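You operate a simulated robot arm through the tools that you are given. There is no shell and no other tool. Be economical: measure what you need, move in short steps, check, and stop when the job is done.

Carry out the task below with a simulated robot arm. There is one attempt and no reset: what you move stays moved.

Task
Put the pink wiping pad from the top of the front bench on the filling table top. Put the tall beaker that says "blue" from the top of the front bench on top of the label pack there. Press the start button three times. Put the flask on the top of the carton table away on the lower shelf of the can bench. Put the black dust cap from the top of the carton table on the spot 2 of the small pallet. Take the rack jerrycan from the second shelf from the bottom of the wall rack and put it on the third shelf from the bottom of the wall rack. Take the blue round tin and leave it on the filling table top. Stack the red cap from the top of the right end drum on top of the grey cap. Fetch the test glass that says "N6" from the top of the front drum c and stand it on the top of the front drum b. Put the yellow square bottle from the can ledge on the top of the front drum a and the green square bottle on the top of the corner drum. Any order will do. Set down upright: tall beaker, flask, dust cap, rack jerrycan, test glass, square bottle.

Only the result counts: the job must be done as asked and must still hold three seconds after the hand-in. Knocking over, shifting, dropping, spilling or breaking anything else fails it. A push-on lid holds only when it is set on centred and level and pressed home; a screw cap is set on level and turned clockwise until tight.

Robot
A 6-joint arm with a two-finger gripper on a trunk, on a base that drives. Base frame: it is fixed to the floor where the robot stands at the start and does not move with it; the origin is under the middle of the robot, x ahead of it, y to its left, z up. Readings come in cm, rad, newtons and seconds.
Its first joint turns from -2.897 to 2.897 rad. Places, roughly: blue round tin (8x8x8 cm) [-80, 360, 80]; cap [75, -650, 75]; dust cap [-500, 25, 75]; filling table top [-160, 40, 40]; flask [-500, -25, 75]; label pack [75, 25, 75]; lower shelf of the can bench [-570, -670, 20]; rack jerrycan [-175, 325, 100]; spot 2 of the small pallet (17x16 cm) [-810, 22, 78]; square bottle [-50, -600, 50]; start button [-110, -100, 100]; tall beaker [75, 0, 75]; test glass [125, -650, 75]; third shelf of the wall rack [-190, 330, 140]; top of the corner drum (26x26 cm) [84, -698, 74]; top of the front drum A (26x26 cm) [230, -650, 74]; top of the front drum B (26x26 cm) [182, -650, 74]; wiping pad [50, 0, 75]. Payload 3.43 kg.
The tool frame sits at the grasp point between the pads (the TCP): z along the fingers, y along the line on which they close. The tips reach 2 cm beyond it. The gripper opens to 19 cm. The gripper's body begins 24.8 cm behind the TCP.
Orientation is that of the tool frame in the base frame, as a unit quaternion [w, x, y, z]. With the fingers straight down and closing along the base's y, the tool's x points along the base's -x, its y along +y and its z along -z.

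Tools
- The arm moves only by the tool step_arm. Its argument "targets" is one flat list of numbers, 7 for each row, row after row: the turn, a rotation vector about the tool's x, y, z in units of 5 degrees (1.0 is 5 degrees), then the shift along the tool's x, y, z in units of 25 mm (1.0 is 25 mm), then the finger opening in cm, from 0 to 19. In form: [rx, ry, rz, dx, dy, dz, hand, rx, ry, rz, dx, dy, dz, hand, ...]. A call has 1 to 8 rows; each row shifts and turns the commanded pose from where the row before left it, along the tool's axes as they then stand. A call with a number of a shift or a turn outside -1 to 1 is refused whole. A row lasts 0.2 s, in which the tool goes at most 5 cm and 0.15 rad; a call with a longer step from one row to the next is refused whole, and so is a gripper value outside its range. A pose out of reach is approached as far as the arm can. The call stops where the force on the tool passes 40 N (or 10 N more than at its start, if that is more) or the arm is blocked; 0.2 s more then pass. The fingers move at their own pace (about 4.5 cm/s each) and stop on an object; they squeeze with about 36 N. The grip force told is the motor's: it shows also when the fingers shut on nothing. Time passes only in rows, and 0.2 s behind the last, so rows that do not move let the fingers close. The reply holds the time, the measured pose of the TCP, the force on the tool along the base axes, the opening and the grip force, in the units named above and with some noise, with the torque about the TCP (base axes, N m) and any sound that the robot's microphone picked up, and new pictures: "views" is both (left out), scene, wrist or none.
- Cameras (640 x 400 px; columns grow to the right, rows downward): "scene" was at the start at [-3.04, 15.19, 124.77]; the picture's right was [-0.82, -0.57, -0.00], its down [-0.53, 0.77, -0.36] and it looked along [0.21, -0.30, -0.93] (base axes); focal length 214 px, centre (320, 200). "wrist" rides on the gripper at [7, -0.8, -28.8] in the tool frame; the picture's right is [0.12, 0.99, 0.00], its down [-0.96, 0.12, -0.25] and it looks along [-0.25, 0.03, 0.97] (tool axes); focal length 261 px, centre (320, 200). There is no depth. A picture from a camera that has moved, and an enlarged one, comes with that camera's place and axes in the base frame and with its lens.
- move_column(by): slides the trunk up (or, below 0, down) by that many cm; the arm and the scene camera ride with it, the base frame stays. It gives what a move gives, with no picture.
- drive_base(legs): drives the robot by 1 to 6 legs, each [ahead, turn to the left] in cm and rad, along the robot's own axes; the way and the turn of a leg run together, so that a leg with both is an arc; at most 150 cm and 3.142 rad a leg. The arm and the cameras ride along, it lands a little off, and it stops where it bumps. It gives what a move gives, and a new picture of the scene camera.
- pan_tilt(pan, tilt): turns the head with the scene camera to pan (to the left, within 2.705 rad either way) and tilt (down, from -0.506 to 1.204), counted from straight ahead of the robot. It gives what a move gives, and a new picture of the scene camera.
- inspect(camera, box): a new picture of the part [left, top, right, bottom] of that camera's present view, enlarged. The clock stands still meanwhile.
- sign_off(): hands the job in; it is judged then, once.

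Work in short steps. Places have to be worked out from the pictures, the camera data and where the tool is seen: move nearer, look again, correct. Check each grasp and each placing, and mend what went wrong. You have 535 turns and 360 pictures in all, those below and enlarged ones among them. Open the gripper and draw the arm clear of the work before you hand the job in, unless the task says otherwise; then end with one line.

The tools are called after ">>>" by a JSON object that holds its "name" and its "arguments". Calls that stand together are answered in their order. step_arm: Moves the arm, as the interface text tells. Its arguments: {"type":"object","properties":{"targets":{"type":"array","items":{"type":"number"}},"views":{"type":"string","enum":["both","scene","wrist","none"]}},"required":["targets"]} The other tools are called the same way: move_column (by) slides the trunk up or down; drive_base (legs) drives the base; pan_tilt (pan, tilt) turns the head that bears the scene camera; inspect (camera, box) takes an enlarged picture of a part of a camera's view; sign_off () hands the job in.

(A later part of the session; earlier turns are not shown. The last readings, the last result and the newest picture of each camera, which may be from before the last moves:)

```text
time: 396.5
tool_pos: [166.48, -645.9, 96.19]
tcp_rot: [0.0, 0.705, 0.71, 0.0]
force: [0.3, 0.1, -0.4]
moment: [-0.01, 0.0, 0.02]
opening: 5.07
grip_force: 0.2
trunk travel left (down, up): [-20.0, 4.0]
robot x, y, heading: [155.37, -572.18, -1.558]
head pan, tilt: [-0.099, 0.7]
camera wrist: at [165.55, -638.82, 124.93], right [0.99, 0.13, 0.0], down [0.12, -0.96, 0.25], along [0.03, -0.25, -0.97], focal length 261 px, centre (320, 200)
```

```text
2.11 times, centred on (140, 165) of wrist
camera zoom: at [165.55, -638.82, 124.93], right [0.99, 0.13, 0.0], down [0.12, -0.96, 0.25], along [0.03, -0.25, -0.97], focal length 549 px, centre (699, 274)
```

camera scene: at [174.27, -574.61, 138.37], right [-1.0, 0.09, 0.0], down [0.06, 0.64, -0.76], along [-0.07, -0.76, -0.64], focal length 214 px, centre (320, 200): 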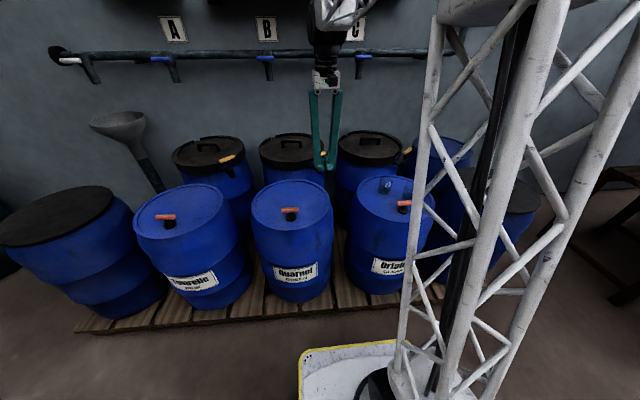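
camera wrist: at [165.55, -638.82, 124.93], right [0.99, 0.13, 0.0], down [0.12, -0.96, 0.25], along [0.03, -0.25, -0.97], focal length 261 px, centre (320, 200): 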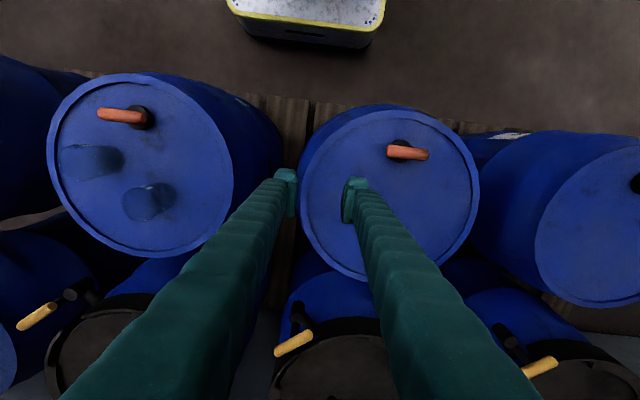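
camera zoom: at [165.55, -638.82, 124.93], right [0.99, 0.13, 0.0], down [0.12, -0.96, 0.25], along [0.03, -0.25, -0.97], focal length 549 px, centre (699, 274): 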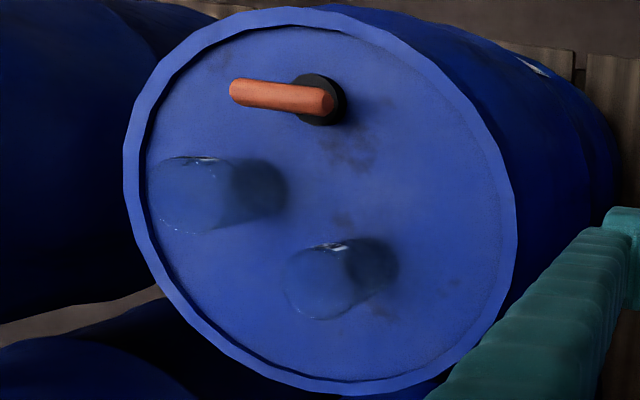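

N6 is the left one at ≈(126,-649); N3 must stay. Translate over N6, then rotate the gripper so it closes roughly along y.

>>> {"name": "step_arm", "arguments": {"targets": [0, 0, 0, -0.08, -1, 0, 12, 0, 0, 0, -0.08, -1, 0, 12, 0, 0, 0, -0.08, -1, 0, 12, 0, 0, 0, -0.08, -1, 0, 12, 0, 0, 0, -0.08, -1, 0, 12, 0, 0, 0, -0.08, -1, 0, 12, 0, 0, 0, -0.08, -1, 0, 12, 0, 0, 0, -0.08, -1, 0, 12], "views": "none"}}

>>> {"name": "step_arm", "arguments": {"targets": [0, 0, 0, -0.08, -1, 0, 12, 0, 0, 0, -0.08, -1, 0, 12, 0, 0, 0, -0.08, -1, 0, 12, 0, 0, 0, -0.08, -1, 0, 12, 0, 0, 0, -0.08, -1, 0, 12, 0, 0, 0, -0.08, -1, 0, 12, 0, 0, 0, -0.08, -1, 0, 12, 0, 0, 0, -0.08, -1, 0, 12], "views": "none"}}

>>> {"name": "step_arm", "arguments": {"targets": [0, 0, -1, 0, 0, 0, 12, 0, 0, -1, 0, 0, 0, 12, 0, 0, -1, 0, 0, 0, 12, 0, 0, -1, 0, 0, 0, 12, 0, 0, -1, 0, 0, 0, 12, 0, 0, -1, 0, 0, 0, 12, 0, 0, -1, 0, 0, 0, 12, 0, 0, -1, 0, 0, 0, 12], "views": "none"}}

>>> {"name": "step_arm", "arguments": {"targets": [0, 0, -1, 0, 0, 0, 12, 0, 0, -1, 0, 0, 0, 12, 0, 0, -1, 0, 0, 0, 12, 0, 0, -1, 0, 0, 0, 12, 0, 0, -1, 0, 0, 0, 12, 0, 0, -1, 0, 0, 0, 12, 0, 0, -1, 0, 0, 0, 12, 0, 0, -1, 0, 0, 0, 12], "views": "none"}}

>>> {"name": "step_arm", "arguments": {"targets": [0, 0, -1, 0, 0, 0, 12, 0, 0, -1, 0, 0, 0, 12, 0, 0, -1, 0, 0, 0, 12, 0, 0, -1, 0, 0, 0, 12], "views": "wrist"}}

```text
time: 398.3
tool_pos: [146.47, -647.81, 96.14]
tcp_rot: [-0.001, 0.705, 0.709, 0.0]
force: [-0.1, 0.0, 0.2]
moment: [0.0, 0.09, -0.01]
opening: 12.02
grip_force: 0.1
trunk travel left (down, up): [-20.0, 4.0]
robot x, y, heading: [155.66, -572.04, -1.559]
head pan, tilt: [-0.099, 0.7]
```

```text
time: 400.1
tool_pos: [126.65, -649.46, 96.22]
tcp_rot: [0.001, 0.704, 0.71, 0.0]
force: [-0.1, 0.1, -0.2]
moment: [0.0, 0.07, -0.02]
opening: 12.03
grip_force: 0.1
trunk travel left (down, up): [-20.0, 4.0]
robot x, y, heading: [155.4, -572.39, -1.555]
head pan, tilt: [-0.099, 0.7]
```

```text
time: 401.9
tool_pos: [126.56, -649.28, 96.15]
tcp_rot: [0.0, 0.42, 0.907, 0.0]
force: [0.1, 0.3, -0.4]
moment: [0.0, 0.02, 0.02]
opening: 12.0
grip_force: 0.1
trunk travel left (down, up): [-20.0, 4.0]
robot x, y, heading: [155.64, -572.56, -1.559]
head pan, tilt: [-0.099, 0.7]
```

```text
time: 403.7
tool_pos: [126.52, -649.29, 96.19]
tcp_rot: [0.0, 0.083, 0.997, 0.0]
force: [-0.6, -0.2, 0.1]
moment: [0.02, -0.02, 0.03]
opening: 12.02
grip_force: 0.1
trunk travel left (down, up): [-20.0, 4.0]
robot x, y, heading: [155.33, -572.04, -1.556]
head pan, tilt: [-0.099, 0.7]
```

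```text
time: 404.7
tool_pos: [126.43, -649.23, 96.29]
tcp_rot: [0.0, -0.091, 0.996, 0.0]
force: [0.0, 0.0, -0.1]
moment: [-0.01, 0.0, 0.02]
opening: 12.01
grip_force: 0.1
trunk travel left (down, up): [-20.0, 4.0]
robot x, y, heading: [154.7, -572.69, -1.555]
head pan, tilt: [-0.099, 0.7]
camera wrist: at [119.68, -651.4, 124.97], right [-0.3, 0.95, 0.0], down [0.93, 0.29, 0.25], along [0.24, 0.07, -0.97], focal length 261 px, centre (320, 200)
```

wrist: 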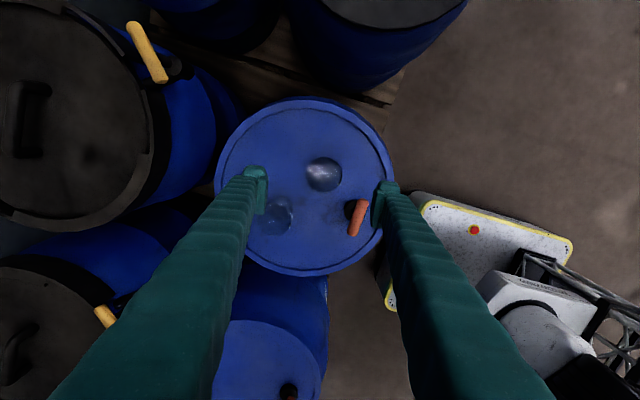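

N6 centre (125.9,-649.1), well between the fingers; the valve handle is clear. Descend around the glass.

>>> {"name": "step_arm", "arguments": {"targets": [0, 0, 0, 0.2, 0, 0.9, 10, 0, 0, 0, 0, 0, 1, 10, 0, 0, 0, 0, 0, 1, 10, 0, 0, 0, 0, 0, 1, 10, 0, 0, 0, 0, 0, 1, 10, 0, 0, 0, 0, 0, 1, 10, 0, 0, 0, 0, 0, 0.8, 10], "views": "wrist"}}

```text
time: 406.3
tool_pos: [125.82, -649.55, 79.27]
tcp_rot: [0.0, -0.091, 0.996, -0.001]
force: [-0.6, 0.3, -0.6]
moment: [-0.07, 0.01, 0.0]
opening: 10.0
grip_force: 0.1
trunk travel left (down, up): [-20.0, 4.0]
robot x, y, heading: [155.41, -572.44, -1.562]
head pan, tilt: [-0.099, 0.7]
camera wrist: at [119.11, -651.65, 108.12], right [-0.3, 0.96, 0.0], down [0.93, 0.29, 0.25], along [0.24, 0.07, -0.97], focal length 261 px, centre (320, 200)
```

wrist: 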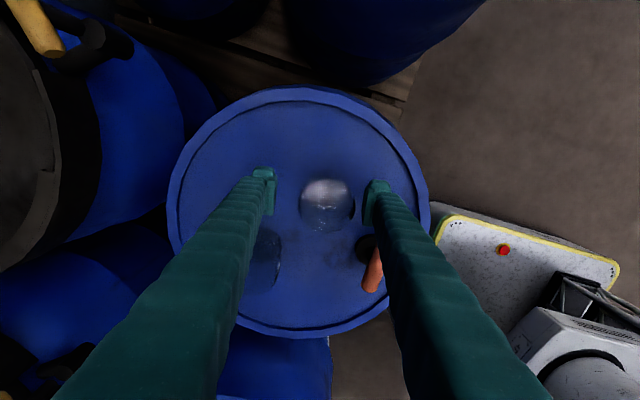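

Centred. Close on the glass and lift.

>>> {"name": "step_arm", "arguments": {"targets": [0, 0, 0, 0, 0, 0.2, 8.5, 0, 0, 0, 0, 0, 0, 7, 0, 0, 0, 0, 0, 0, 5, 0, 0, 0, 0, 0, 0, 3, 0, 0, 0, 0, 0, 0, 0, 0, 0, 0, 0, 0, 0, 0], "views": "none"}}

>>> {"name": "step_arm", "arguments": {"targets": [0, 0, 0, 0, 0, -0.4, 0, 0, 0, 0, 0, 0, -0.8, 0, 0, 0, 0, 0, 0, -1, 0, 0, 0, 0, 0, 0, -1, 0, 0, 0, 0, 0, 0, -1, 0, 0, 0, 0, 0, 0, -1, 0, 0, 0, 0, 0, 0, -1, 0, 0, 0, 0, 0, 0, -1, 0], "views": "wrist"}}

```text
time: 407.7
tool_pos: [125.88, -649.48, 78.83]
tcp_rot: [-0.001, -0.091, 0.996, 0.0]
force: [0.1, -0.3, -0.4]
moment: [-0.01, 0.04, -0.01]
opening: 6.06
grip_force: 36.0
trunk travel left (down, up): [-20.0, 4.0]
robot x, y, heading: [155.57, -572.23, -1.557]
head pan, tilt: [-0.099, 0.7]
```

```text
time: 409.5
tool_pos: [126.02, -649.49, 96.87]
tcp_rot: [0.0, -0.091, 0.996, -0.001]
force: [-0.2, 0.6, -1.1]
moment: [0.04, -0.01, 0.01]
opening: 6.08
grip_force: 36.3
trunk travel left (down, up): [-20.0, 4.0]
robot x, y, heading: [155.44, -572.39, -1.558]
head pan, tilt: [-0.099, 0.7]
camera wrist: at [119.25, -651.6, 125.59], right [-0.3, 0.96, 0.0], down [0.93, 0.29, 0.25], along [0.24, 0.07, -0.97], focal length 261 px, centre (320, 200)
```

wrist: 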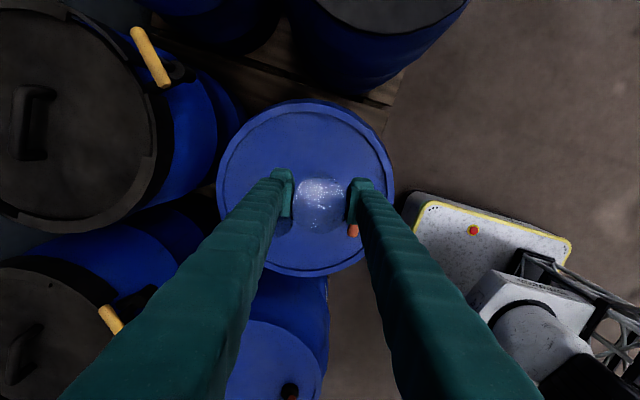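

N6 held. Carry it to B at ≈(181,-654).

>>> {"name": "step_arm", "arguments": {"targets": [0, 0, 0, -0.5, -0.13, 0, 0, 0, 0, 0, -0.97, -0.26, 0, 0, 0, 0, 0, -0.97, -0.26, 0, 0, 0, 0, 0, -0.97, -0.26, 0, 0, 0, 0, 0, -0.97, -0.26, 0, 0, 0, 0, 0, -0.97, -0.26, 0, 0, 0, 0, 0, -0.97, -0.26, 0, 0, 0, 0, 0, -0.97, -0.26, 0, 0], "views": "none"}}

>>> {"name": "step_arm", "arguments": {"targets": [0, 0, 0, -0.97, -0.26, 0, 0, 0, 0, 0, -0.97, -0.26, 0, 0, 0, 0, 0, -0.97, -0.26, 0, 0, 0, 0, 0, -0.97, -0.26, 0, 0, 0, 0, 0, -0.97, -0.26, 0, 0, 0, 0, 0, -0.97, -0.26, 0, 0, 0, 0, 0, -0.97, -0.26, 0, 0, 0, 0, 0, -0.97, -0.26, 0, 0], "views": "none"}}

>>> {"name": "step_arm", "arguments": {"targets": [0, 0, 0, -0.97, -0.26, 0, 0, 0, 0, 0, -0.97, -0.26, 0, 0, 0, 0, 0, -0.97, -0.26, 0, 0, 0, 0, 0, -0.97, -0.26, 0, 0, 0, 0, 0, -0.97, -0.26, 0, 0, 0, 0, 0, -0.97, -0.26, 0, 0], "views": "wrist"}}

```text
time: 411.3
tool_pos: [144.71, -651.12, 96.9]
tcp_rot: [0.001, -0.09, 0.996, 0.0]
force: [-1.3, -0.5, -0.5]
moment: [-0.04, -0.08, -0.03]
opening: 6.06
grip_force: 36.1
trunk travel left (down, up): [-20.0, 4.0]
robot x, y, heading: [155.41, -572.04, -1.561]
head pan, tilt: [-0.099, 0.7]
```

```text
time: 413.1
tool_pos: [164.7, -652.54, 97.03]
tcp_rot: [0.0, -0.089, 0.996, 0.001]
force: [-0.8, 0.2, -0.6]
moment: [0.03, -0.12, 0.01]
opening: 6.07
grip_force: 35.6
trunk travel left (down, up): [-20.0, 4.0]
robot x, y, heading: [155.48, -572.31, -1.562]
head pan, tilt: [-0.099, 0.7]
```

```text
time: 414.5
tool_pos: [179.68, -653.72, 97.02]
tcp_rot: [0.0, -0.089, 0.996, -0.001]
force: [0.3, -0.6, -0.6]
moment: [0.01, -0.12, -0.01]
opening: 6.06
grip_force: 36.0
trunk travel left (down, up): [-20.0, 4.0]
robot x, y, heading: [155.46, -572.36, -1.556]
head pan, tilt: [-0.099, 0.7]
camera wrist: at [172.97, -655.88, 125.76], right [-0.3, 0.96, 0.0], down [0.93, 0.29, 0.25], along [0.24, 0.07, -0.97], focal length 261 px, centre (320, 200)
```

wrist: 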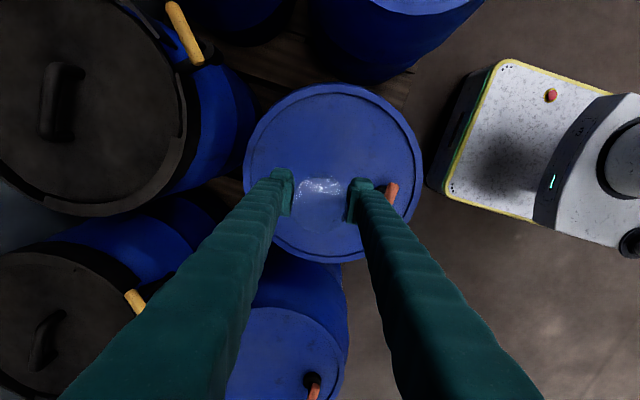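

Over B with the valve clear. Lower.

>>> {"name": "step_arm", "arguments": {"targets": [0, 0, 0, 0, 0, 1, 0, 0, 0, 0, 0, 0, 1, 0, 0, 0, 0, 0, 0, 1, 0, 0, 0, 0, 0, 0, 1, 0, 0, 0, 0, 0, 0, 1, 0, 0, 0, 0, 0, 0, 1, 0, 0, 0, 0, 0, 0, 0.6, 0], "views": "none"}}

>>> {"name": "step_arm", "arguments": {"targets": [0, 0, 0, 0, 0, 0.15, 0, 0, 0, 0, 0, 0, 0.15, 0], "views": "none"}}

>>> {"name": "step_arm", "arguments": {"targets": [0, 0, 0, 0, 0, 0.12, 0, 0, 0, 0, 0, 0, 0.12, 0], "views": "wrist"}}

```text
time: 416.1
tool_pos: [179.72, -653.7, 80.43]
tcp_rot: [0.0, -0.09, 0.996, 0.0]
force: [0.3, -0.6, -0.6]
moment: [-0.05, -0.03, 0.02]
opening: 6.06
grip_force: 35.9
trunk travel left (down, up): [-20.0, 4.0]
robot x, y, heading: [155.53, -572.16, -1.559]
head pan, tilt: [-0.099, 0.7]
```

```text
time: 416.7
tool_pos: [179.66, -653.67, 79.56]
tcp_rot: [0.0, -0.09, 0.996, 0.001]
force: [0.7, 1.0, -0.5]
moment: [-0.03, 0.01, 0.01]
opening: 6.02
grip_force: 35.9
trunk travel left (down, up): [-20.0, 4.0]
robot x, y, heading: [155.26, -572.38, -1.563]
head pan, tilt: [-0.099, 0.7]
```

```text
time: 417.3
tool_pos: [179.8, -653.8, 79.0]
tcp_rot: [0.0, -0.09, 0.996, 0.0]
force: [0.6, -1.0, -0.2]
moment: [-0.02, 0.02, 0.02]
opening: 6.06
grip_force: 36.3
trunk travel left (down, up): [-20.0, 4.0]
robot x, y, heading: [155.34, -572.32, -1.558]
head pan, tilt: [-0.099, 0.7]
camera wrist: at [172.97, -655.88, 107.83], right [-0.3, 0.96, 0.0], down [0.93, 0.29, 0.25], along [0.24, 0.07, -0.97], focal length 261 px, centre (320, 200)
```

wrist: 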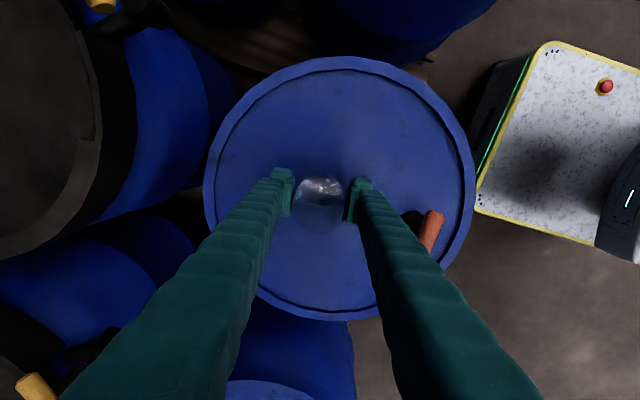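

>>> {"name": "step_arm", "arguments": {"targets": [0, 0, 0, 0, 0, 0.1, 0, 0, 0, 0, 0, 0, 0.08, 0], "views": "none"}}

>>> {"name": "step_arm", "arguments": {"targets": [0, 0, 0, 0, 0, 0.08, 0, 0, 0, 0, 0, 0, 0.08, 0], "views": "none"}}

```text
time: 417.9
tool_pos: [179.83, -653.87, 78.92]
tcp_rot: [0.0, -0.09, 0.996, -0.002]
force: [-1.0, 3.6, 22.5]
moment: [0.14, -0.03, 0.12]
opening: 6.07
grip_force: 36.3
trunk travel left (down, up): [-20.0, 4.0]
robot x, y, heading: [155.36, -572.54, -1.559]
head pan, tilt: [-0.099, 0.7]
```

```text
time: 418.5
tool_pos: [179.77, -653.74, 78.42]
tcp_rot: [0.0, -0.091, 0.996, -0.001]
force: [1.4, -1.2, 29.7]
moment: [0.04, -0.04, 0.27]
opening: 5.94
grip_force: 36.0
trunk travel left (down, up): [-20.0, 4.0]
robot x, y, heading: [155.53, -572.55, -1.561]
head pan, tilt: [-0.099, 0.7]
```

On the lid. Relieve, open, and rise.

>>> {"name": "step_arm", "arguments": {"targets": [0, 0, 0, 0, 0, -0.12, 0, 0, 0, 0, 0, 0, 0, 7, 0, 0, 0, 0, 0, 0, 8.5, 0, 0, 0, 0, 0, 0, 8.5, 0, 0, 0, 0, 0, -0.5, 8.5, 0, 0, 0, 0, 0, -1, 8.5, 0, 0, 0, 0, 0, -1, 8.5, 0, 0, 0, 0, 0, -1, 8.5], "views": "wrist"}}

```text
time: 420.3
tool_pos: [179.79, -653.66, 87.34]
tcp_rot: [0.0, -0.091, 0.996, 0.001]
force: [-0.5, -0.1, -0.4]
moment: [0.0, 0.05, -0.01]
opening: 8.49
grip_force: 0.1
trunk travel left (down, up): [-20.0, 4.0]
robot x, y, heading: [155.42, -572.01, -1.559]
head pan, tilt: [-0.099, 0.7]
camera wrist: at [173.03, -655.81, 116.08], right [-0.3, 0.96, 0.0], down [0.93, 0.29, 0.25], along [0.24, 0.07, -0.97], focal length 261 px, centre (320, 200)
```

wrist: 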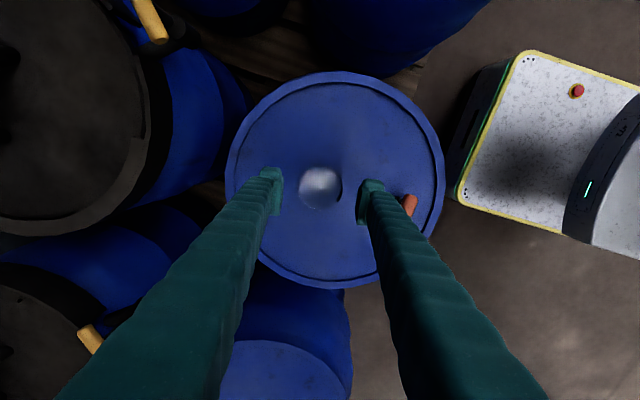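

Glass stands on B. Rise and shift the robot ~55 cm to the right end drum.

>>> {"name": "step_arm", "arguments": {"targets": [0, 0, 0, 0, 0, -1, 8.5, 0, 0, 0, 0, 0, -1, 8.5, 0, 0, 0, 0, 0, -1, 8.5, 0, 0, 0, 0, 0, -1, 8.5], "views": "none"}}

>>> {"name": "drive_base", "arguments": {"legs": [[0, -1.571], [60, 0], [0, 1.571]]}}

>>> {"name": "step_arm", "arguments": {"targets": [0, 0, 0, 0, 0, 0, 8.5], "views": "wrist"}}

```text
time: 421.3
tool_pos: [179.73, -653.82, 97.44]
tcp_rot: [0.0, -0.09, 0.996, 0.0]
force: [-0.6, -0.1, 0.1]
moment: [0.02, 0.05, -0.01]
opening: 8.48
grip_force: 0.1
trunk travel left (down, up): [-20.0, 4.0]
robot x, y, heading: [155.51, -572.39, -1.559]
head pan, tilt: [-0.099, 0.7]
```

```text
time: 432.6
tool_pos: [118.88, -655.02, 97.44]
tcp_rot: [-0.001, -0.079, 0.997, 0.0]
force: [-0.1, 0.6, -0.1]
moment: [-0.01, 0.02, 0.01]
opening: 8.5
grip_force: 0.0
trunk travel left (down, up): [-20.0, 4.0]
robot x, y, heading: [96.54, -572.71, -1.586]
head pan, tilt: [-0.099, 0.7]
camera scene: at [115.37, -575.76, 138.37], right [-0.99, 0.11, 0.0], down [0.07, 0.64, -0.76], along [-0.09, -0.76, -0.64], focal length 214 px, centre (320, 200)
```

scene: 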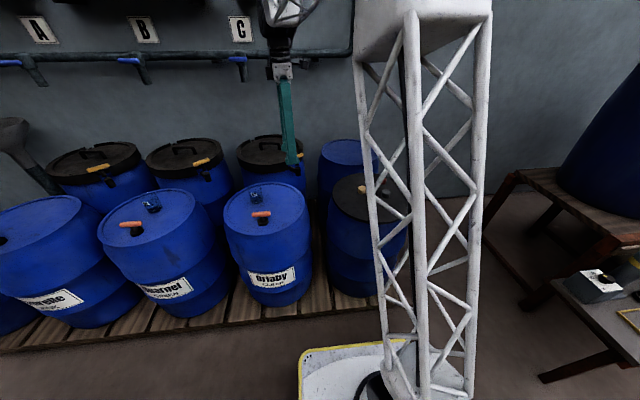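

```text
time: 433.0
tool_pos: [118.89, -655.1, 97.41]
tcp_rot: [0.0, -0.078, 0.997, 0.0]
force: [0.5, -0.5, -0.1]
moment: [-0.01, 0.02, 0.0]
opening: 8.49
grip_force: 0.0
trunk travel left (down, up): [-20.0, 4.0]
robot x, y, heading: [96.68, -573.45, -1.585]
head pan, tilt: [-0.099, 0.7]
camera wrist: at [112.09, -656.99, 126.18], right [-0.27, 0.96, 0.0], down [0.93, 0.26, 0.25], along [0.24, 0.07, -0.97], focal length 261 px, centre (320, 200)
```

wrist: 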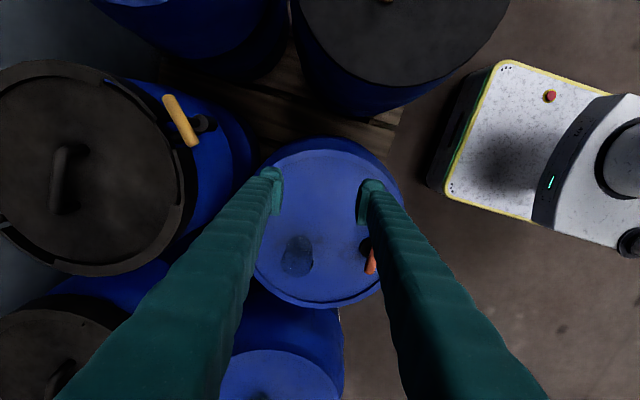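

Move the tool over the right end drum (~(88,-653)).

>>> {"name": "step_arm", "arguments": {"targets": [0, 0, 0, 1, 0.25, 0, 10, 0, 0, 0, 1, 0.25, 0, 10, 0, 0, 0, 1, 0.25, 0, 10, 0, 0, 0, 1, 0.25, 0, 10, 0, 0, 0, 1, 0.25, 0, 10, 0, 0, 0, 1, 0.25, 0, 10, 0, 0, 0, 1, 0.25, 0, 10, 0, 0, 0, 1, 0.25, 0, 10], "views": "none"}}

>>> {"name": "step_arm", "arguments": {"targets": [0, 0, 0, 1, 0.25, 0, 10, 0, 0, 0, 1, 0.25, 0, 10, 0, 0, 0, 1, 0.25, 0, 10], "views": "wrist"}}

```text
time: 434.8
tool_pos: [98.33, -653.27, 97.36]
tcp_rot: [0.0, -0.078, 0.997, 0.0]
force: [0.4, -0.2, 0.3]
moment: [-0.01, 0.1, 0.03]
opening: 9.99
grip_force: 0.1
trunk travel left (down, up): [-20.0, 4.0]
robot x, y, heading: [96.93, -572.71, -1.583]
head pan, tilt: [-0.099, 0.7]
```

```text
time: 435.6
tool_pos: [90.54, -652.69, 97.54]
tcp_rot: [0.001, -0.079, 0.997, -0.001]
force: [0.1, 0.5, -0.2]
moment: [0.01, 0.07, -0.03]
opening: 10.0
grip_force: 0.0
trunk travel left (down, up): [-20.0, 4.0]
robot x, y, heading: [96.54, -573.02, -1.583]
head pan, tilt: [-0.099, 0.7]
camera wrist: at [83.78, -654.67, 126.24], right [-0.27, 0.96, 0.0], down [0.93, 0.26, 0.25], along [0.24, 0.07, -0.97], focal length 261 px, centre (320, 200)
```

wrist: 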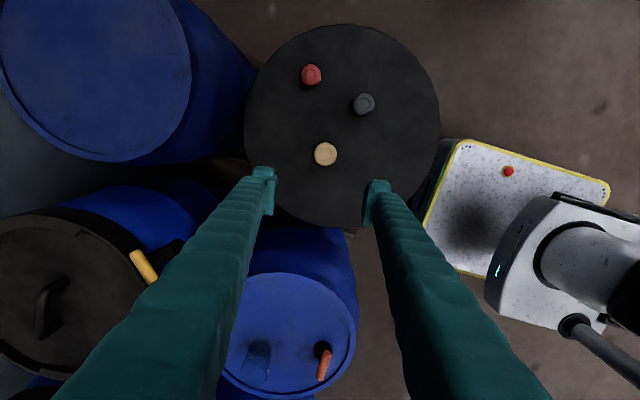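

Caps: red ≈(74.7,-658.7), grey ≈(76.8,-648.5), tan ≈(87,-652.7). Move over the red cap and partly descend.

>>> {"name": "step_arm", "arguments": {"targets": [0, 0, 0, 0.95, -0.2, 0, 8, 0, 0, 0, 0.95, -0.2, 0, 8, 0, 0, 0, 0.95, -0.2, 0, 8, 0, 0, 0, 0.95, -0.2, 0, 8, 0, 0, 0, 0.95, -0.2, 0, 8, 0, 0, 0, 0.95, -0.2, 0, 8, 0, 0, 0, 0.93, -0.2, 0.8, 8, 0, 0, 0, 0, 0, 1, 8], "views": "none"}}

>>> {"name": "step_arm", "arguments": {"targets": [0, 0, 0, 0, 0, 1, 8, 0, 0, 0, 0, 0, 0.6, 8], "views": "wrist"}}

```text
time: 437.4
tool_pos: [74.6, -658.82, 93.03]
tcp_rot: [-0.001, -0.079, 0.997, 0.0]
force: [0.1, 0.2, 0.3]
moment: [-0.02, 0.0, 0.0]
opening: 8.02
grip_force: 0.2
trunk travel left (down, up): [-20.0, 4.0]
robot x, y, heading: [96.34, -573.23, -1.577]
head pan, tilt: [-0.099, 0.7]
```

```text
time: 438.0
tool_pos: [74.84, -658.65, 89.12]
tcp_rot: [0.0, -0.078, 0.997, -0.001]
force: [-1.2, -0.6, 0.0]
moment: [-0.05, 0.03, 0.01]
opening: 7.98
grip_force: 0.1
trunk travel left (down, up): [-20.0, 4.0]
robot x, y, heading: [96.8, -573.46, -1.583]
head pan, tilt: [-0.099, 0.7]
camera wrist: at [67.93, -660.66, 117.81], right [-0.27, 0.96, 0.0], down [0.93, 0.26, 0.25], along [0.24, 0.07, -0.97], focal length 261 px, centre (320, 200)
```

wrist: 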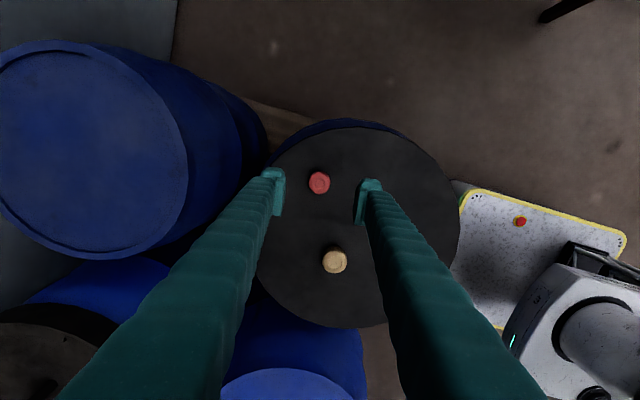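

Aligned over red. Descend with 6.5 opening.

>>> {"name": "step_arm", "arguments": {"targets": [0, 0, 0, -0.25, 0, 1, 6.5, 0, 0, 0, 0, 0, 1, 6.5, 0, 0, 0, 0, 0, 1, 6.5, 0, 0, 0, 0, 0, 1, 6.5, 0, 0, 0, 0, 0, 0.5, 6.5], "views": "wrist"}}

>>> {"name": "inspect", "arguments": {"camera": "wrist", "box": [240, 130, 420, 270]}}

```text
time: 439.2
tool_pos: [75.39, -658.73, 78.6]
tcp_rot: [-0.001, -0.079, 0.997, -0.005]
force: [4.8, 5.7, 26.2]
moment: [1.29, 0.05, -0.19]
opening: 6.89
grip_force: 2.9
trunk travel left (down, up): [-20.0, 4.0]
robot x, y, heading: [96.28, -573.17, -1.587]
head pan, tilt: [-0.099, 0.7]
stopped in row 5: the force on the tool passed its limit at 54 N (the readings are from after the stop); the commanded pose is now the measured one
camera wrist: at [68.58, -660.45, 107.32], right [-0.27, 0.96, -0.01], down [0.93, 0.27, 0.24], along [0.24, 0.06, -0.97], focal length 261 px, centre (320, 200)
```

wrist: 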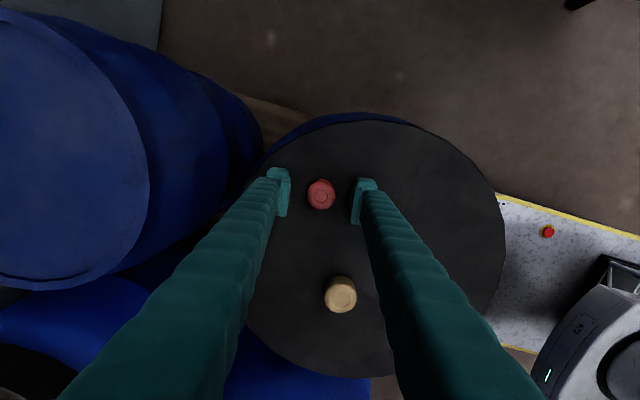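

```text
2.86 times, centred on (330, 200) of wrist
camera zoom: at [68.58, -660.45, 107.32], right [-0.27, 0.96, -0.01], down [0.93, 0.27, 0.24], along [0.24, 0.06, -0.97], focal length 745 px, centre (291, 200)
```

zoom: 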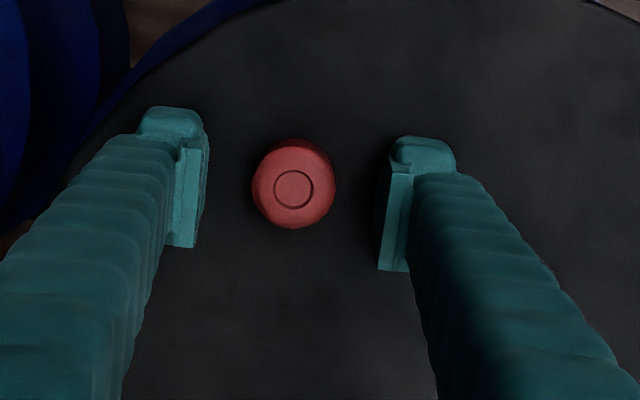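

Unexpected contact at z=78.6 (tip z≈76.6), with a moment suggesting the front finger. Lift and check where the grey cap is.

>>> {"name": "step_arm", "arguments": {"targets": [0, 0, 0, 0, 0, -1, 6.5, 0, 0, 0, 0, 0, -1, 6.5, 0, 0, 0, 0, 0, -1, 6.5, 0, 0, 0, 0, 0, -1, 6.5, 0, 0, 0, 0, -0.8, -1, 6.5, 0, 0, 0, 0, -0.8, -1, 3, 0, 0, 0, 0, -0.8, 0, 0, 0, 0, 0, 0, 0, 0, 0], "views": "wrist"}}

```text
time: 441.0
tool_pos: [76.2, -664.57, 93.34]
tcp_rot: [-0.002, -0.078, 0.997, -0.004]
force: [-1.1, 0.9, -0.7]
moment: [0.03, -0.03, -0.01]
opening: 0.01
grip_force: 4.9
trunk travel left (down, up): [-20.0, 4.0]
robot x, y, heading: [96.48, -572.96, -1.585]
head pan, tilt: [-0.099, 0.7]
camera wrist: at [69.44, -666.39, 122.1], right [-0.27, 0.96, -0.01], down [0.93, 0.27, 0.24], along [0.24, 0.06, -0.97], focal length 261 px, centre (320, 200)
```

wrist: 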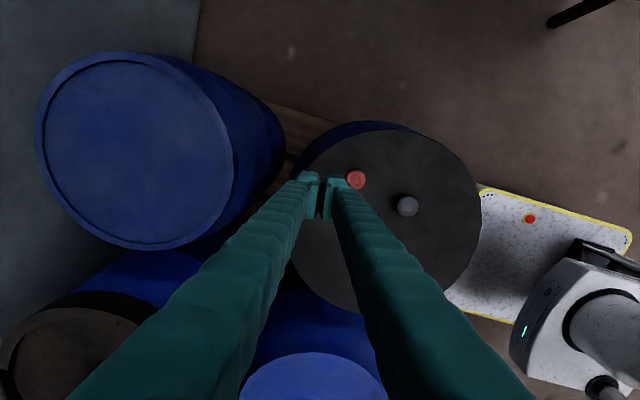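

Caps unmoved; the contact was the lid itself (z≈76.6). Return over red (75.2,-658.8) and descend to z≈79.3.

>>> {"name": "step_arm", "arguments": {"targets": [-0.09, -0.05, 0, 0, 0.8, 0, 3, 0, 0, 0, 0, 0.8, 0, 6, 0, 0, 0, 0, 0.76, 0, 6.5, 0, 0, 0, 0, 0, 1, 6.5, 0, 0, 0, 0, 0, 1, 6.5, 0, 0, 0, 0, 0, 1, 6.5, 0, 0, 0, 0, 0, 1, 6.5, 0, 0, 0, 0, 0, 1, 6.5], "views": "wrist"}}

>>> {"name": "inspect", "arguments": {"camera": "wrist", "box": [240, 130, 420, 270]}}

```text
time: 442.8
tool_pos: [75.33, -658.62, 80.74]
tcp_rot: [0.001, -0.078, 0.997, 0.001]
force: [-0.1, 0.2, 0.2]
moment: [-0.08, 0.0, -0.03]
opening: 6.49
grip_force: 0.1
trunk travel left (down, up): [-20.0, 4.0]
robot x, y, heading: [96.73, -572.98, -1.585]
head pan, tilt: [-0.099, 0.7]
camera wrist: at [68.42, -660.72, 109.5], right [-0.27, 0.96, 0.0], down [0.93, 0.26, 0.25], along [0.24, 0.07, -0.97], focal length 261 px, centre (320, 200)
```

wrist: 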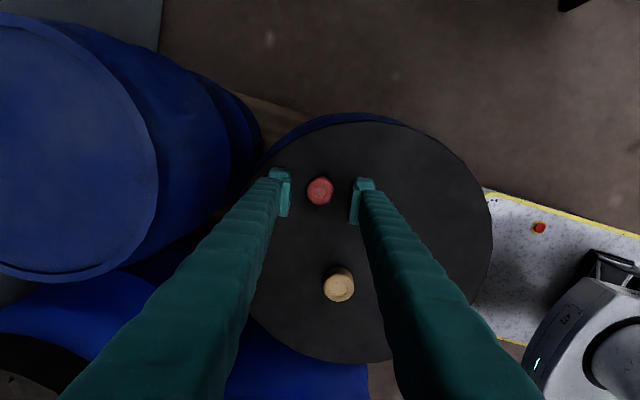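

```text
2.86 times, centred on (330, 200) of wrist
camera zoom: at [68.42, -660.72, 109.5], right [-0.27, 0.96, 0.0], down [0.93, 0.26, 0.25], along [0.24, 0.07, -0.97], focal length 745 px, centre (291, 200)
```

zoom: 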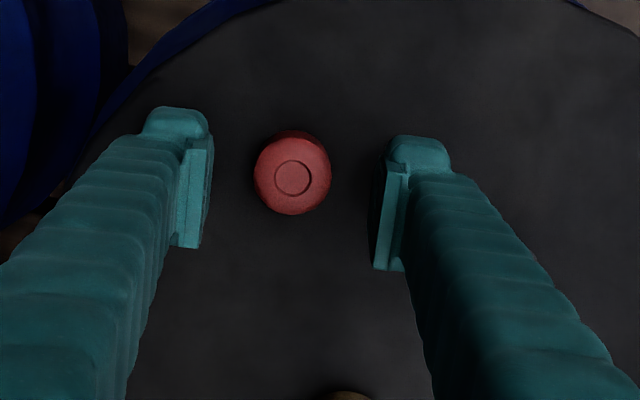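

Centred. Lower 1.4 cm and grip.

>>> {"name": "step_arm", "arguments": {"targets": [0, 0, 0, 0, 0, 0.3, 6.5, 0, 0, 0, 0, 0, 0.27, 6.5, 0, 0, 0, 0, 0, 0, 4, 0, 0, 0, 0, 0, 0, 2, 0, 0, 0, 0, 0, 0, 0, 0, 0, 0, 0, 0, 0, 0], "views": "none"}}

>>> {"name": "step_arm", "arguments": {"targets": [0, 0, 0, 0, 0, -0.4, 0, 0, 0, 0, 0, 0, -0.8, 0, 0, 0, 0, 0, 0, -1, 0], "views": "wrist"}}

>>> {"name": "inspect", "arguments": {"camera": "wrist", "box": [240, 130, 420, 270]}}

```text
time: 444.2
tool_pos: [75.28, -658.58, 79.26]
tcp_rot: [0.001, -0.079, 0.997, 0.002]
force: [0.5, -0.8, -0.3]
moment: [-0.03, 0.02, 0.01]
opening: 2.92
grip_force: 35.9
trunk travel left (down, up): [-20.0, 4.0]
robot x, y, heading: [97.06, -573.04, -1.582]
head pan, tilt: [-0.099, 0.7]
```

```text
time: 445.0
tool_pos: [75.41, -658.85, 84.87]
tcp_rot: [0.001, -0.079, 0.997, 0.001]
force: [0.6, -1.0, 0.0]
moment: [0.07, 0.03, 0.0]
opening: 2.93
grip_force: 36.2
trunk travel left (down, up): [-20.0, 4.0]
robot x, y, heading: [96.84, -572.81, -1.581]
head pan, tilt: [-0.099, 0.7]
camera wrist: at [68.53, -660.81, 113.62], right [-0.27, 0.96, 0.0], down [0.93, 0.26, 0.25], along [0.24, 0.07, -0.97], focal length 261 px, centre (320, 200)
```

wrist: 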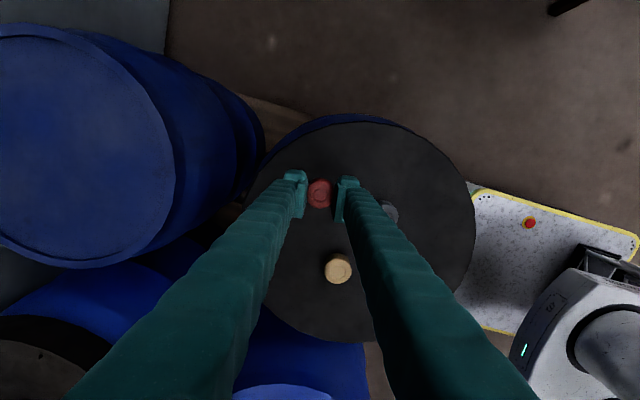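

```text
2.86 times, centred on (330, 200) of wrist
camera zoom: at [68.53, -660.81, 113.62], right [-0.27, 0.96, 0.0], down [0.93, 0.26, 0.25], along [0.24, 0.07, -0.97], focal length 745 px, centre (291, 200)
```

zoom: 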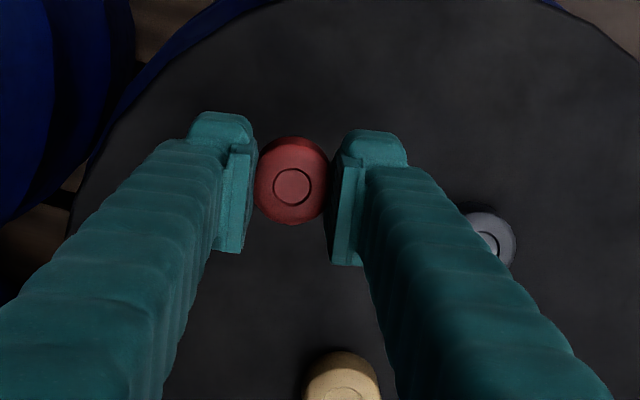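

Red cap gripped (2.9 cm). Move beside the grey cap (offset in −x) to measure the relative position.

>>> {"name": "step_arm", "arguments": {"targets": [0, 0, 0, 0.2, 0.84, -0.4, 0, 0, 0, 0, 0.2, 0.84, 0, 0, 0, 0, 0, 0.2, 0.84, 0, 0, 0, 0, 0, 0.2, 0.84, 0, 0, 0, 0, 0, 0.2, 0.83, 0, 0, 0, 0, 0, 0, 0, 0, 0], "views": "wrist"}}

>>> {"name": "inspect", "arguments": {"camera": "wrist", "box": [250, 140, 410, 270]}}

```text
time: 446.4
tool_pos: [71.4, -648.78, 85.89]
tcp_rot: [0.001, -0.079, 0.997, 0.001]
force: [0.1, -0.6, -0.2]
moment: [0.02, -0.01, 0.01]
opening: 2.92
grip_force: 36.0
trunk travel left (down, up): [-20.0, 4.0]
robot x, y, heading: [96.47, -572.87, -1.579]
head pan, tilt: [-0.099, 0.7]
camera wrist: at [64.44, -650.75, 114.67], right [-0.27, 0.96, 0.0], down [0.93, 0.26, 0.25], along [0.24, 0.07, -0.97], focal length 261 px, centre (320, 200)
```

wrist: 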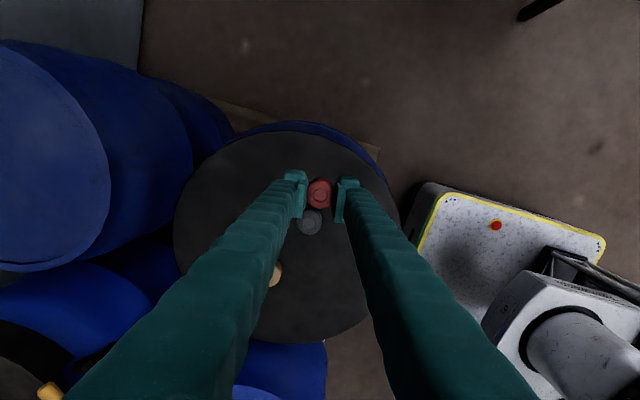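

```text
3.08 times, centred on (330, 205) of wrist
camera zoom: at [64.44, -650.75, 114.67], right [-0.27, 0.96, 0.0], down [0.93, 0.26, 0.25], along [0.24, 0.07, -0.97], focal length 802 px, centre (289, 185)
```

zoom: 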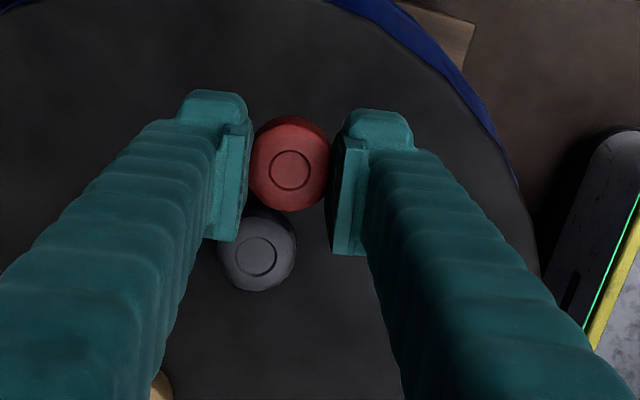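

Relative offset is (5.95, 0) cm. Shift over the grey cap and lower to near contact.

>>> {"name": "step_arm", "arguments": {"targets": [0, 0, 0, -0.8, -0.12, 0, 0, 0, 0, 0, -0.8, -0.13, 0, 0, 0, 0, 0, -0.75, -0.12, 0, 0, 0, 0, 0, 0, 0, 0.5, 0, 0, 0, 0, 0, 0, 0.5, 0, 0, 0, 0, 0, 0, 0.2, 0], "views": "wrist"}}

>>> {"name": "step_arm", "arguments": {"targets": [0, 0, 0, 0, 0, 0.1, 0, 0, 0, 0, 0, 0, 0.1, 0], "views": "none"}}

```text
time: 447.8
tool_pos: [77.06, -648.8, 82.96]
tcp_rot: [0.001, -0.078, 0.997, 0.001]
force: [-0.9, 0.4, 0.3]
moment: [-0.04, 0.02, 0.04]
opening: 2.91
grip_force: 35.2
trunk travel left (down, up): [-20.0, 4.0]
robot x, y, heading: [96.39, -573.04, -1.577]
head pan, tilt: [-0.099, 0.7]
camera wrist: at [70.26, -650.77, 111.7], right [-0.27, 0.96, 0.0], down [0.93, 0.26, 0.25], along [0.24, 0.07, -0.97], focal length 261 px, centre (320, 200)
```

wrist: 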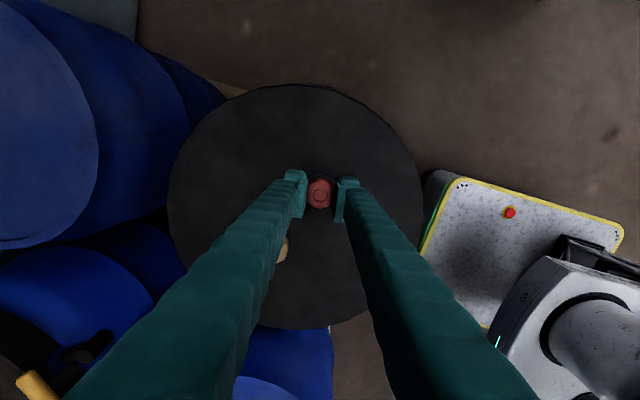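

```text
time: 448.4
tool_pos: [77.16, -648.78, 82.36]
tcp_rot: [0.001, -0.078, 0.997, 0.002]
force: [-0.7, -0.6, -0.2]
moment: [-0.02, -0.03, 0.0]
opening: 2.93
grip_force: 35.9
trunk travel left (down, up): [-20.0, 4.0]
robot x, y, heading: [96.29, -573.4, -1.585]
head pan, tilt: [-0.099, 0.7]
```

>>> {"name": "step_arm", "arguments": {"targets": [0, 0, 0, -0.06, 0, 0.1, 0, 0, 0, 0, 0, 0, 0.08, 0], "views": "none"}}

>>> {"name": "step_arm", "arguments": {"targets": [0, 0, 0, 0, 0, 0.1, 0], "views": "none"}}

>>> {"name": "step_arm", "arguments": {"targets": [0, 0, 0, 0, 0, 0.1, 0], "views": "none"}}

```text
time: 449.0
tool_pos: [77.45, -648.79, 81.97]
tcp_rot: [0.001, -0.079, 0.997, 0.001]
force: [-0.4, -0.9, -0.3]
moment: [0.01, -0.02, 0.04]
opening: 2.93
grip_force: 36.6
trunk travel left (down, up): [-20.0, 4.0]
robot x, y, heading: [96.83, -572.87, -1.585]
head pan, tilt: [-0.099, 0.7]
```

```text
time: 449.4
tool_pos: [77.48, -648.79, 81.61]
tcp_rot: [0.001, -0.078, 0.997, 0.001]
force: [-0.1, 0.2, 1.1]
moment: [0.01, 0.0, -0.02]
opening: 2.92
grip_force: 36.2
trunk travel left (down, up): [-20.0, 4.0]
robot x, y, heading: [96.55, -573.13, -1.587]
head pan, tilt: [-0.099, 0.7]
```

```text
time: 449.8
tool_pos: [77.46, -648.83, 81.54]
tcp_rot: [0.0, -0.078, 0.997, -0.001]
force: [0.1, 0.7, 17.5]
moment: [0.0, 0.01, -0.03]
opening: 2.93
grip_force: 36.2
trunk travel left (down, up): [-20.0, 4.0]
robot x, y, heading: [96.47, -572.87, -1.584]
head pan, tilt: [-0.099, 0.7]
```

Contact with no moment (well centred). Relieve, open a little, rise, and check.

>>> {"name": "step_arm", "arguments": {"targets": [0, 0, 0, 0, 0, -0.06, 0, 0, 0, 0, 0, 0, 0, 3.4, 0, 0, 0, 0, 0, 0, 4.5, 0, 0, 0, 0, 0, 0, 5, 0, 0, 0, 0, 0, -0.5, 5, 0, 0, 0, 0, 0, -1, 5, 0, 0, 0, 0, 0, -1, 5, 0, 0, 0, 0, 0, -1, 5], "views": "wrist"}}

>>> {"name": "inspect", "arguments": {"camera": "wrist", "box": [250, 130, 390, 250]}}

```text
time: 451.6
tool_pos: [77.36, -648.76, 90.43]
tcp_rot: [0.0, -0.077, 0.997, 0.001]
force: [0.8, -0.5, -0.2]
moment: [0.08, 0.02, 0.0]
opening: 4.98
grip_force: 0.0
trunk travel left (down, up): [-20.0, 4.0]
robot x, y, heading: [96.59, -572.96, -1.587]
head pan, tilt: [-0.099, 0.7]
camera wrist: at [70.47, -650.78, 119.09], right [-0.27, 0.96, 0.0], down [0.93, 0.26, 0.25], along [0.24, 0.07, -0.97], focal length 261 px, centre (320, 200)
```

wrist: 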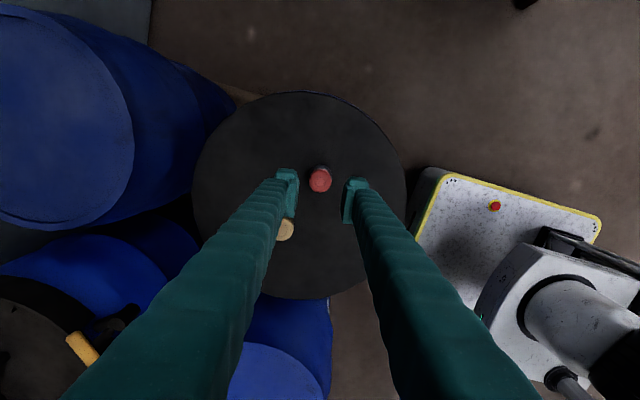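

```text
3.33 times, centred on (320, 190) of wrist
camera zoom: at [70.47, -650.78, 119.09], right [-0.27, 0.96, 0.0], down [0.93, 0.26, 0.25], along [0.24, 0.07, -0.97], focal length 869 px, centre (320, 233)
```

zoom: 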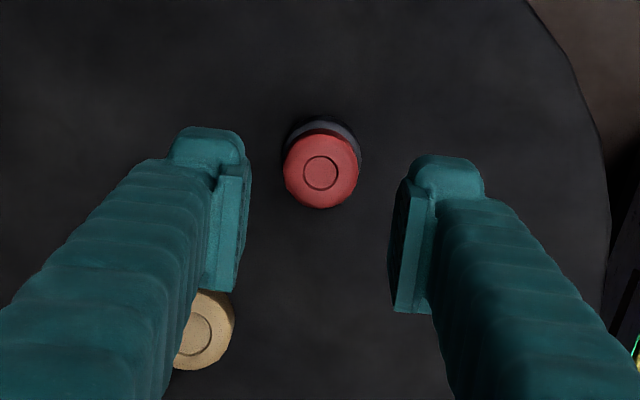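

Red sits on grey. Raise the arm and look toward the can ledge.

>>> {"name": "step_arm", "arguments": {"targets": [0, 0, 0, 0, 0, -1, 5, 0, 0, 0, 0, 0, -1, 5, 0, 0, 0, 0, 0, -1, 5, 0, 0, 0, 0, 0, -1, 5], "views": "none"}}

>>> {"name": "pan_tilt", "arguments": {"pan": -1.4, "tilt": 0.5}}

```text
time: 452.6
tool_pos: [77.44, -648.73, 100.45]
tcp_rot: [0.001, -0.078, 0.997, 0.001]
force: [0.0, -1.0, -0.7]
moment: [0.05, -0.03, 0.03]
opening: 5.01
grip_force: 0.0
trunk travel left (down, up): [-20.0, 4.0]
robot x, y, heading: [96.61, -572.85, -1.581]
head pan, tilt: [-0.099, 0.7]
```

```text
time: 454.1
tool_pos: [77.39, -648.66, 100.4]
tcp_rot: [0.001, -0.078, 0.997, 0.001]
force: [-1.0, -0.1, -0.2]
moment: [0.03, -0.01, 0.01]
opening: 5.0
grip_force: 0.1
trunk travel left (down, up): [-20.0, 4.0]
robot x, y, heading: [96.79, -573.17, -1.584]
head pan, tilt: [-1.4, 0.499]
camera scene: at [107.32, -568.76, 140.14], right [-0.16, 0.99, 0.0], down [0.47, 0.08, -0.88], along [-0.87, -0.14, -0.48], focal length 214 px, centre (320, 200)
```

scene: 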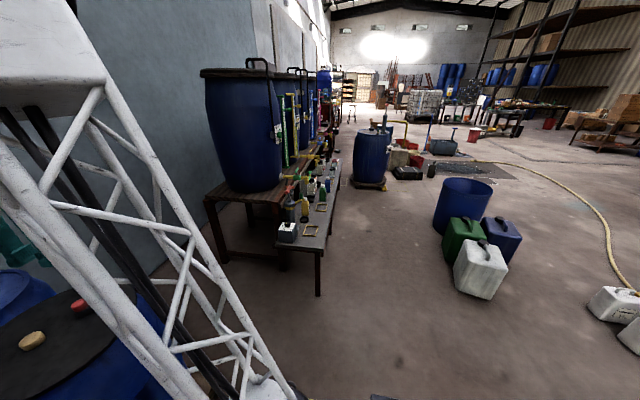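

>>> {"name": "inspect", "arguments": {"camera": "scene", "box": [260, 140, 360, 260]}}

```text
3.33 times, centred on (310, 200) of scene
camera zoom: at [107.32, -568.76, 140.14], right [-0.16, 0.99, 0.0], down [0.47, 0.08, -0.88], along [-0.87, -0.14, -0.48], focal length 715 px, centre (353, 200)
```

zoom: 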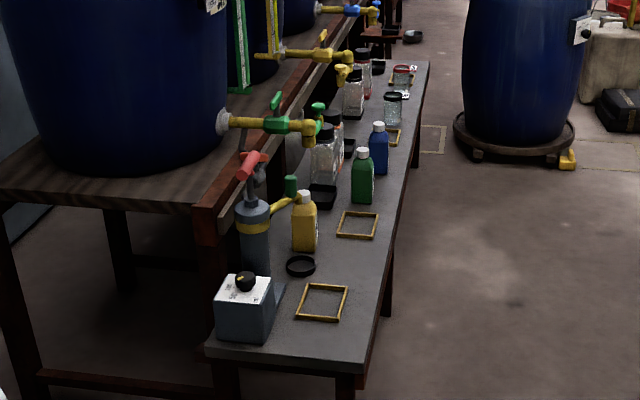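

The ledge holds yellow (≈(-30,-602)) and green (≈(-55,-592)) bottles with taps nearby. Retract the arm a bit and drive to stand in front of the ledge at about (-30,-530).

>>> {"name": "step_arm", "arguments": {"targets": [0, 0, 0, 0, 1, 0, 5, 0, 0, 0, 0, 1, 0, 5, 0, 0, 0, 0, 1, 0, 5, 0, 0, 0, 0, 1, 0, 5, 0, 0, 0, 0, 1, 0, 5, 0, 0, 0, 0, 1, 0, 5, 0, 0, 0, 0, 1, 0, 5], "views": "none"}}

>>> {"name": "pan_tilt", "arguments": {"pan": 0, "tilt": 0.6}}

>>> {"name": "drive_base", "arguments": {"legs": [[0, -1.89], [130, 0]]}}

```text
time: 455.7
tool_pos: [74.67, -631.52, 100.2]
tcp_rot: [0.0, -0.078, 0.997, 0.001]
force: [0.6, -0.7, -0.2]
moment: [0.1, 0.05, 0.0]
opening: 4.99
grip_force: 0.0
trunk travel left (down, up): [-20.0, 4.0]
robot x, y, heading: [96.59, -573.2, -1.588]
head pan, tilt: [-1.4, 0.499]
```

```text
time: 457.2
tool_pos: [74.72, -631.5, 100.18]
tcp_rot: [0.002, -0.077, 0.997, 0.001]
force: [-0.9, -0.3, -0.1]
moment: [0.0, -0.01, -0.02]
opening: 5.02
grip_force: 0.0
trunk travel left (down, up): [-20.0, 4.0]
robot x, y, heading: [96.82, -573.25, -1.584]
head pan, tilt: [0.0, 0.6]
camera scene: at [116.19, -576.15, 139.23], right [-1.0, 0.01, 0.0], down [0.01, 0.56, -0.83], along [-0.01, -0.82, -0.56], focal length 214 px, centre (320, 200)
```

scene: 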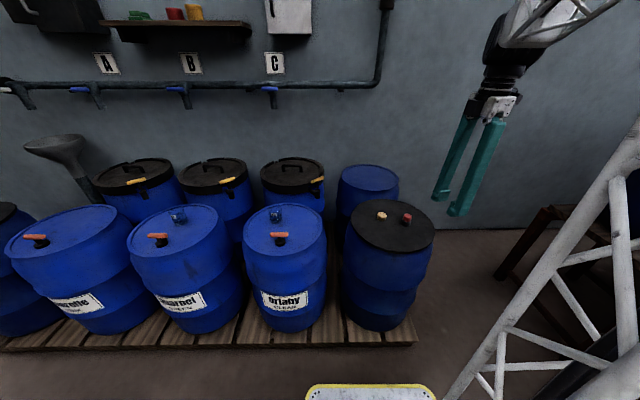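

```text
time: 468.4
tool_pos: [-74.58, -495.66, 100.22]
tcp_rot: [0.001, 0.755, 0.655, 0.0]
force: [0.2, -0.1, -0.2]
moment: [-0.04, 0.0, 0.03]
opening: 5.02
grip_force: 0.0
trunk travel left (down, up): [-20.0, 4.0]
robot x, y, heading: [-25.19, -533.56, 2.831]
head pan, tilt: [0.0, 0.6]
camera scene: at [-34.02, -551.66, 139.23], right [0.3, 0.95, 0.0], down [0.54, -0.17, -0.83], along [-0.79, 0.25, -0.56], focal length 214 px, centre (320, 200)
```

scene: 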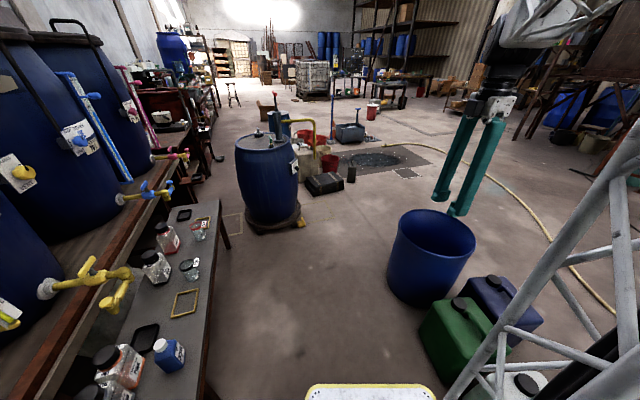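

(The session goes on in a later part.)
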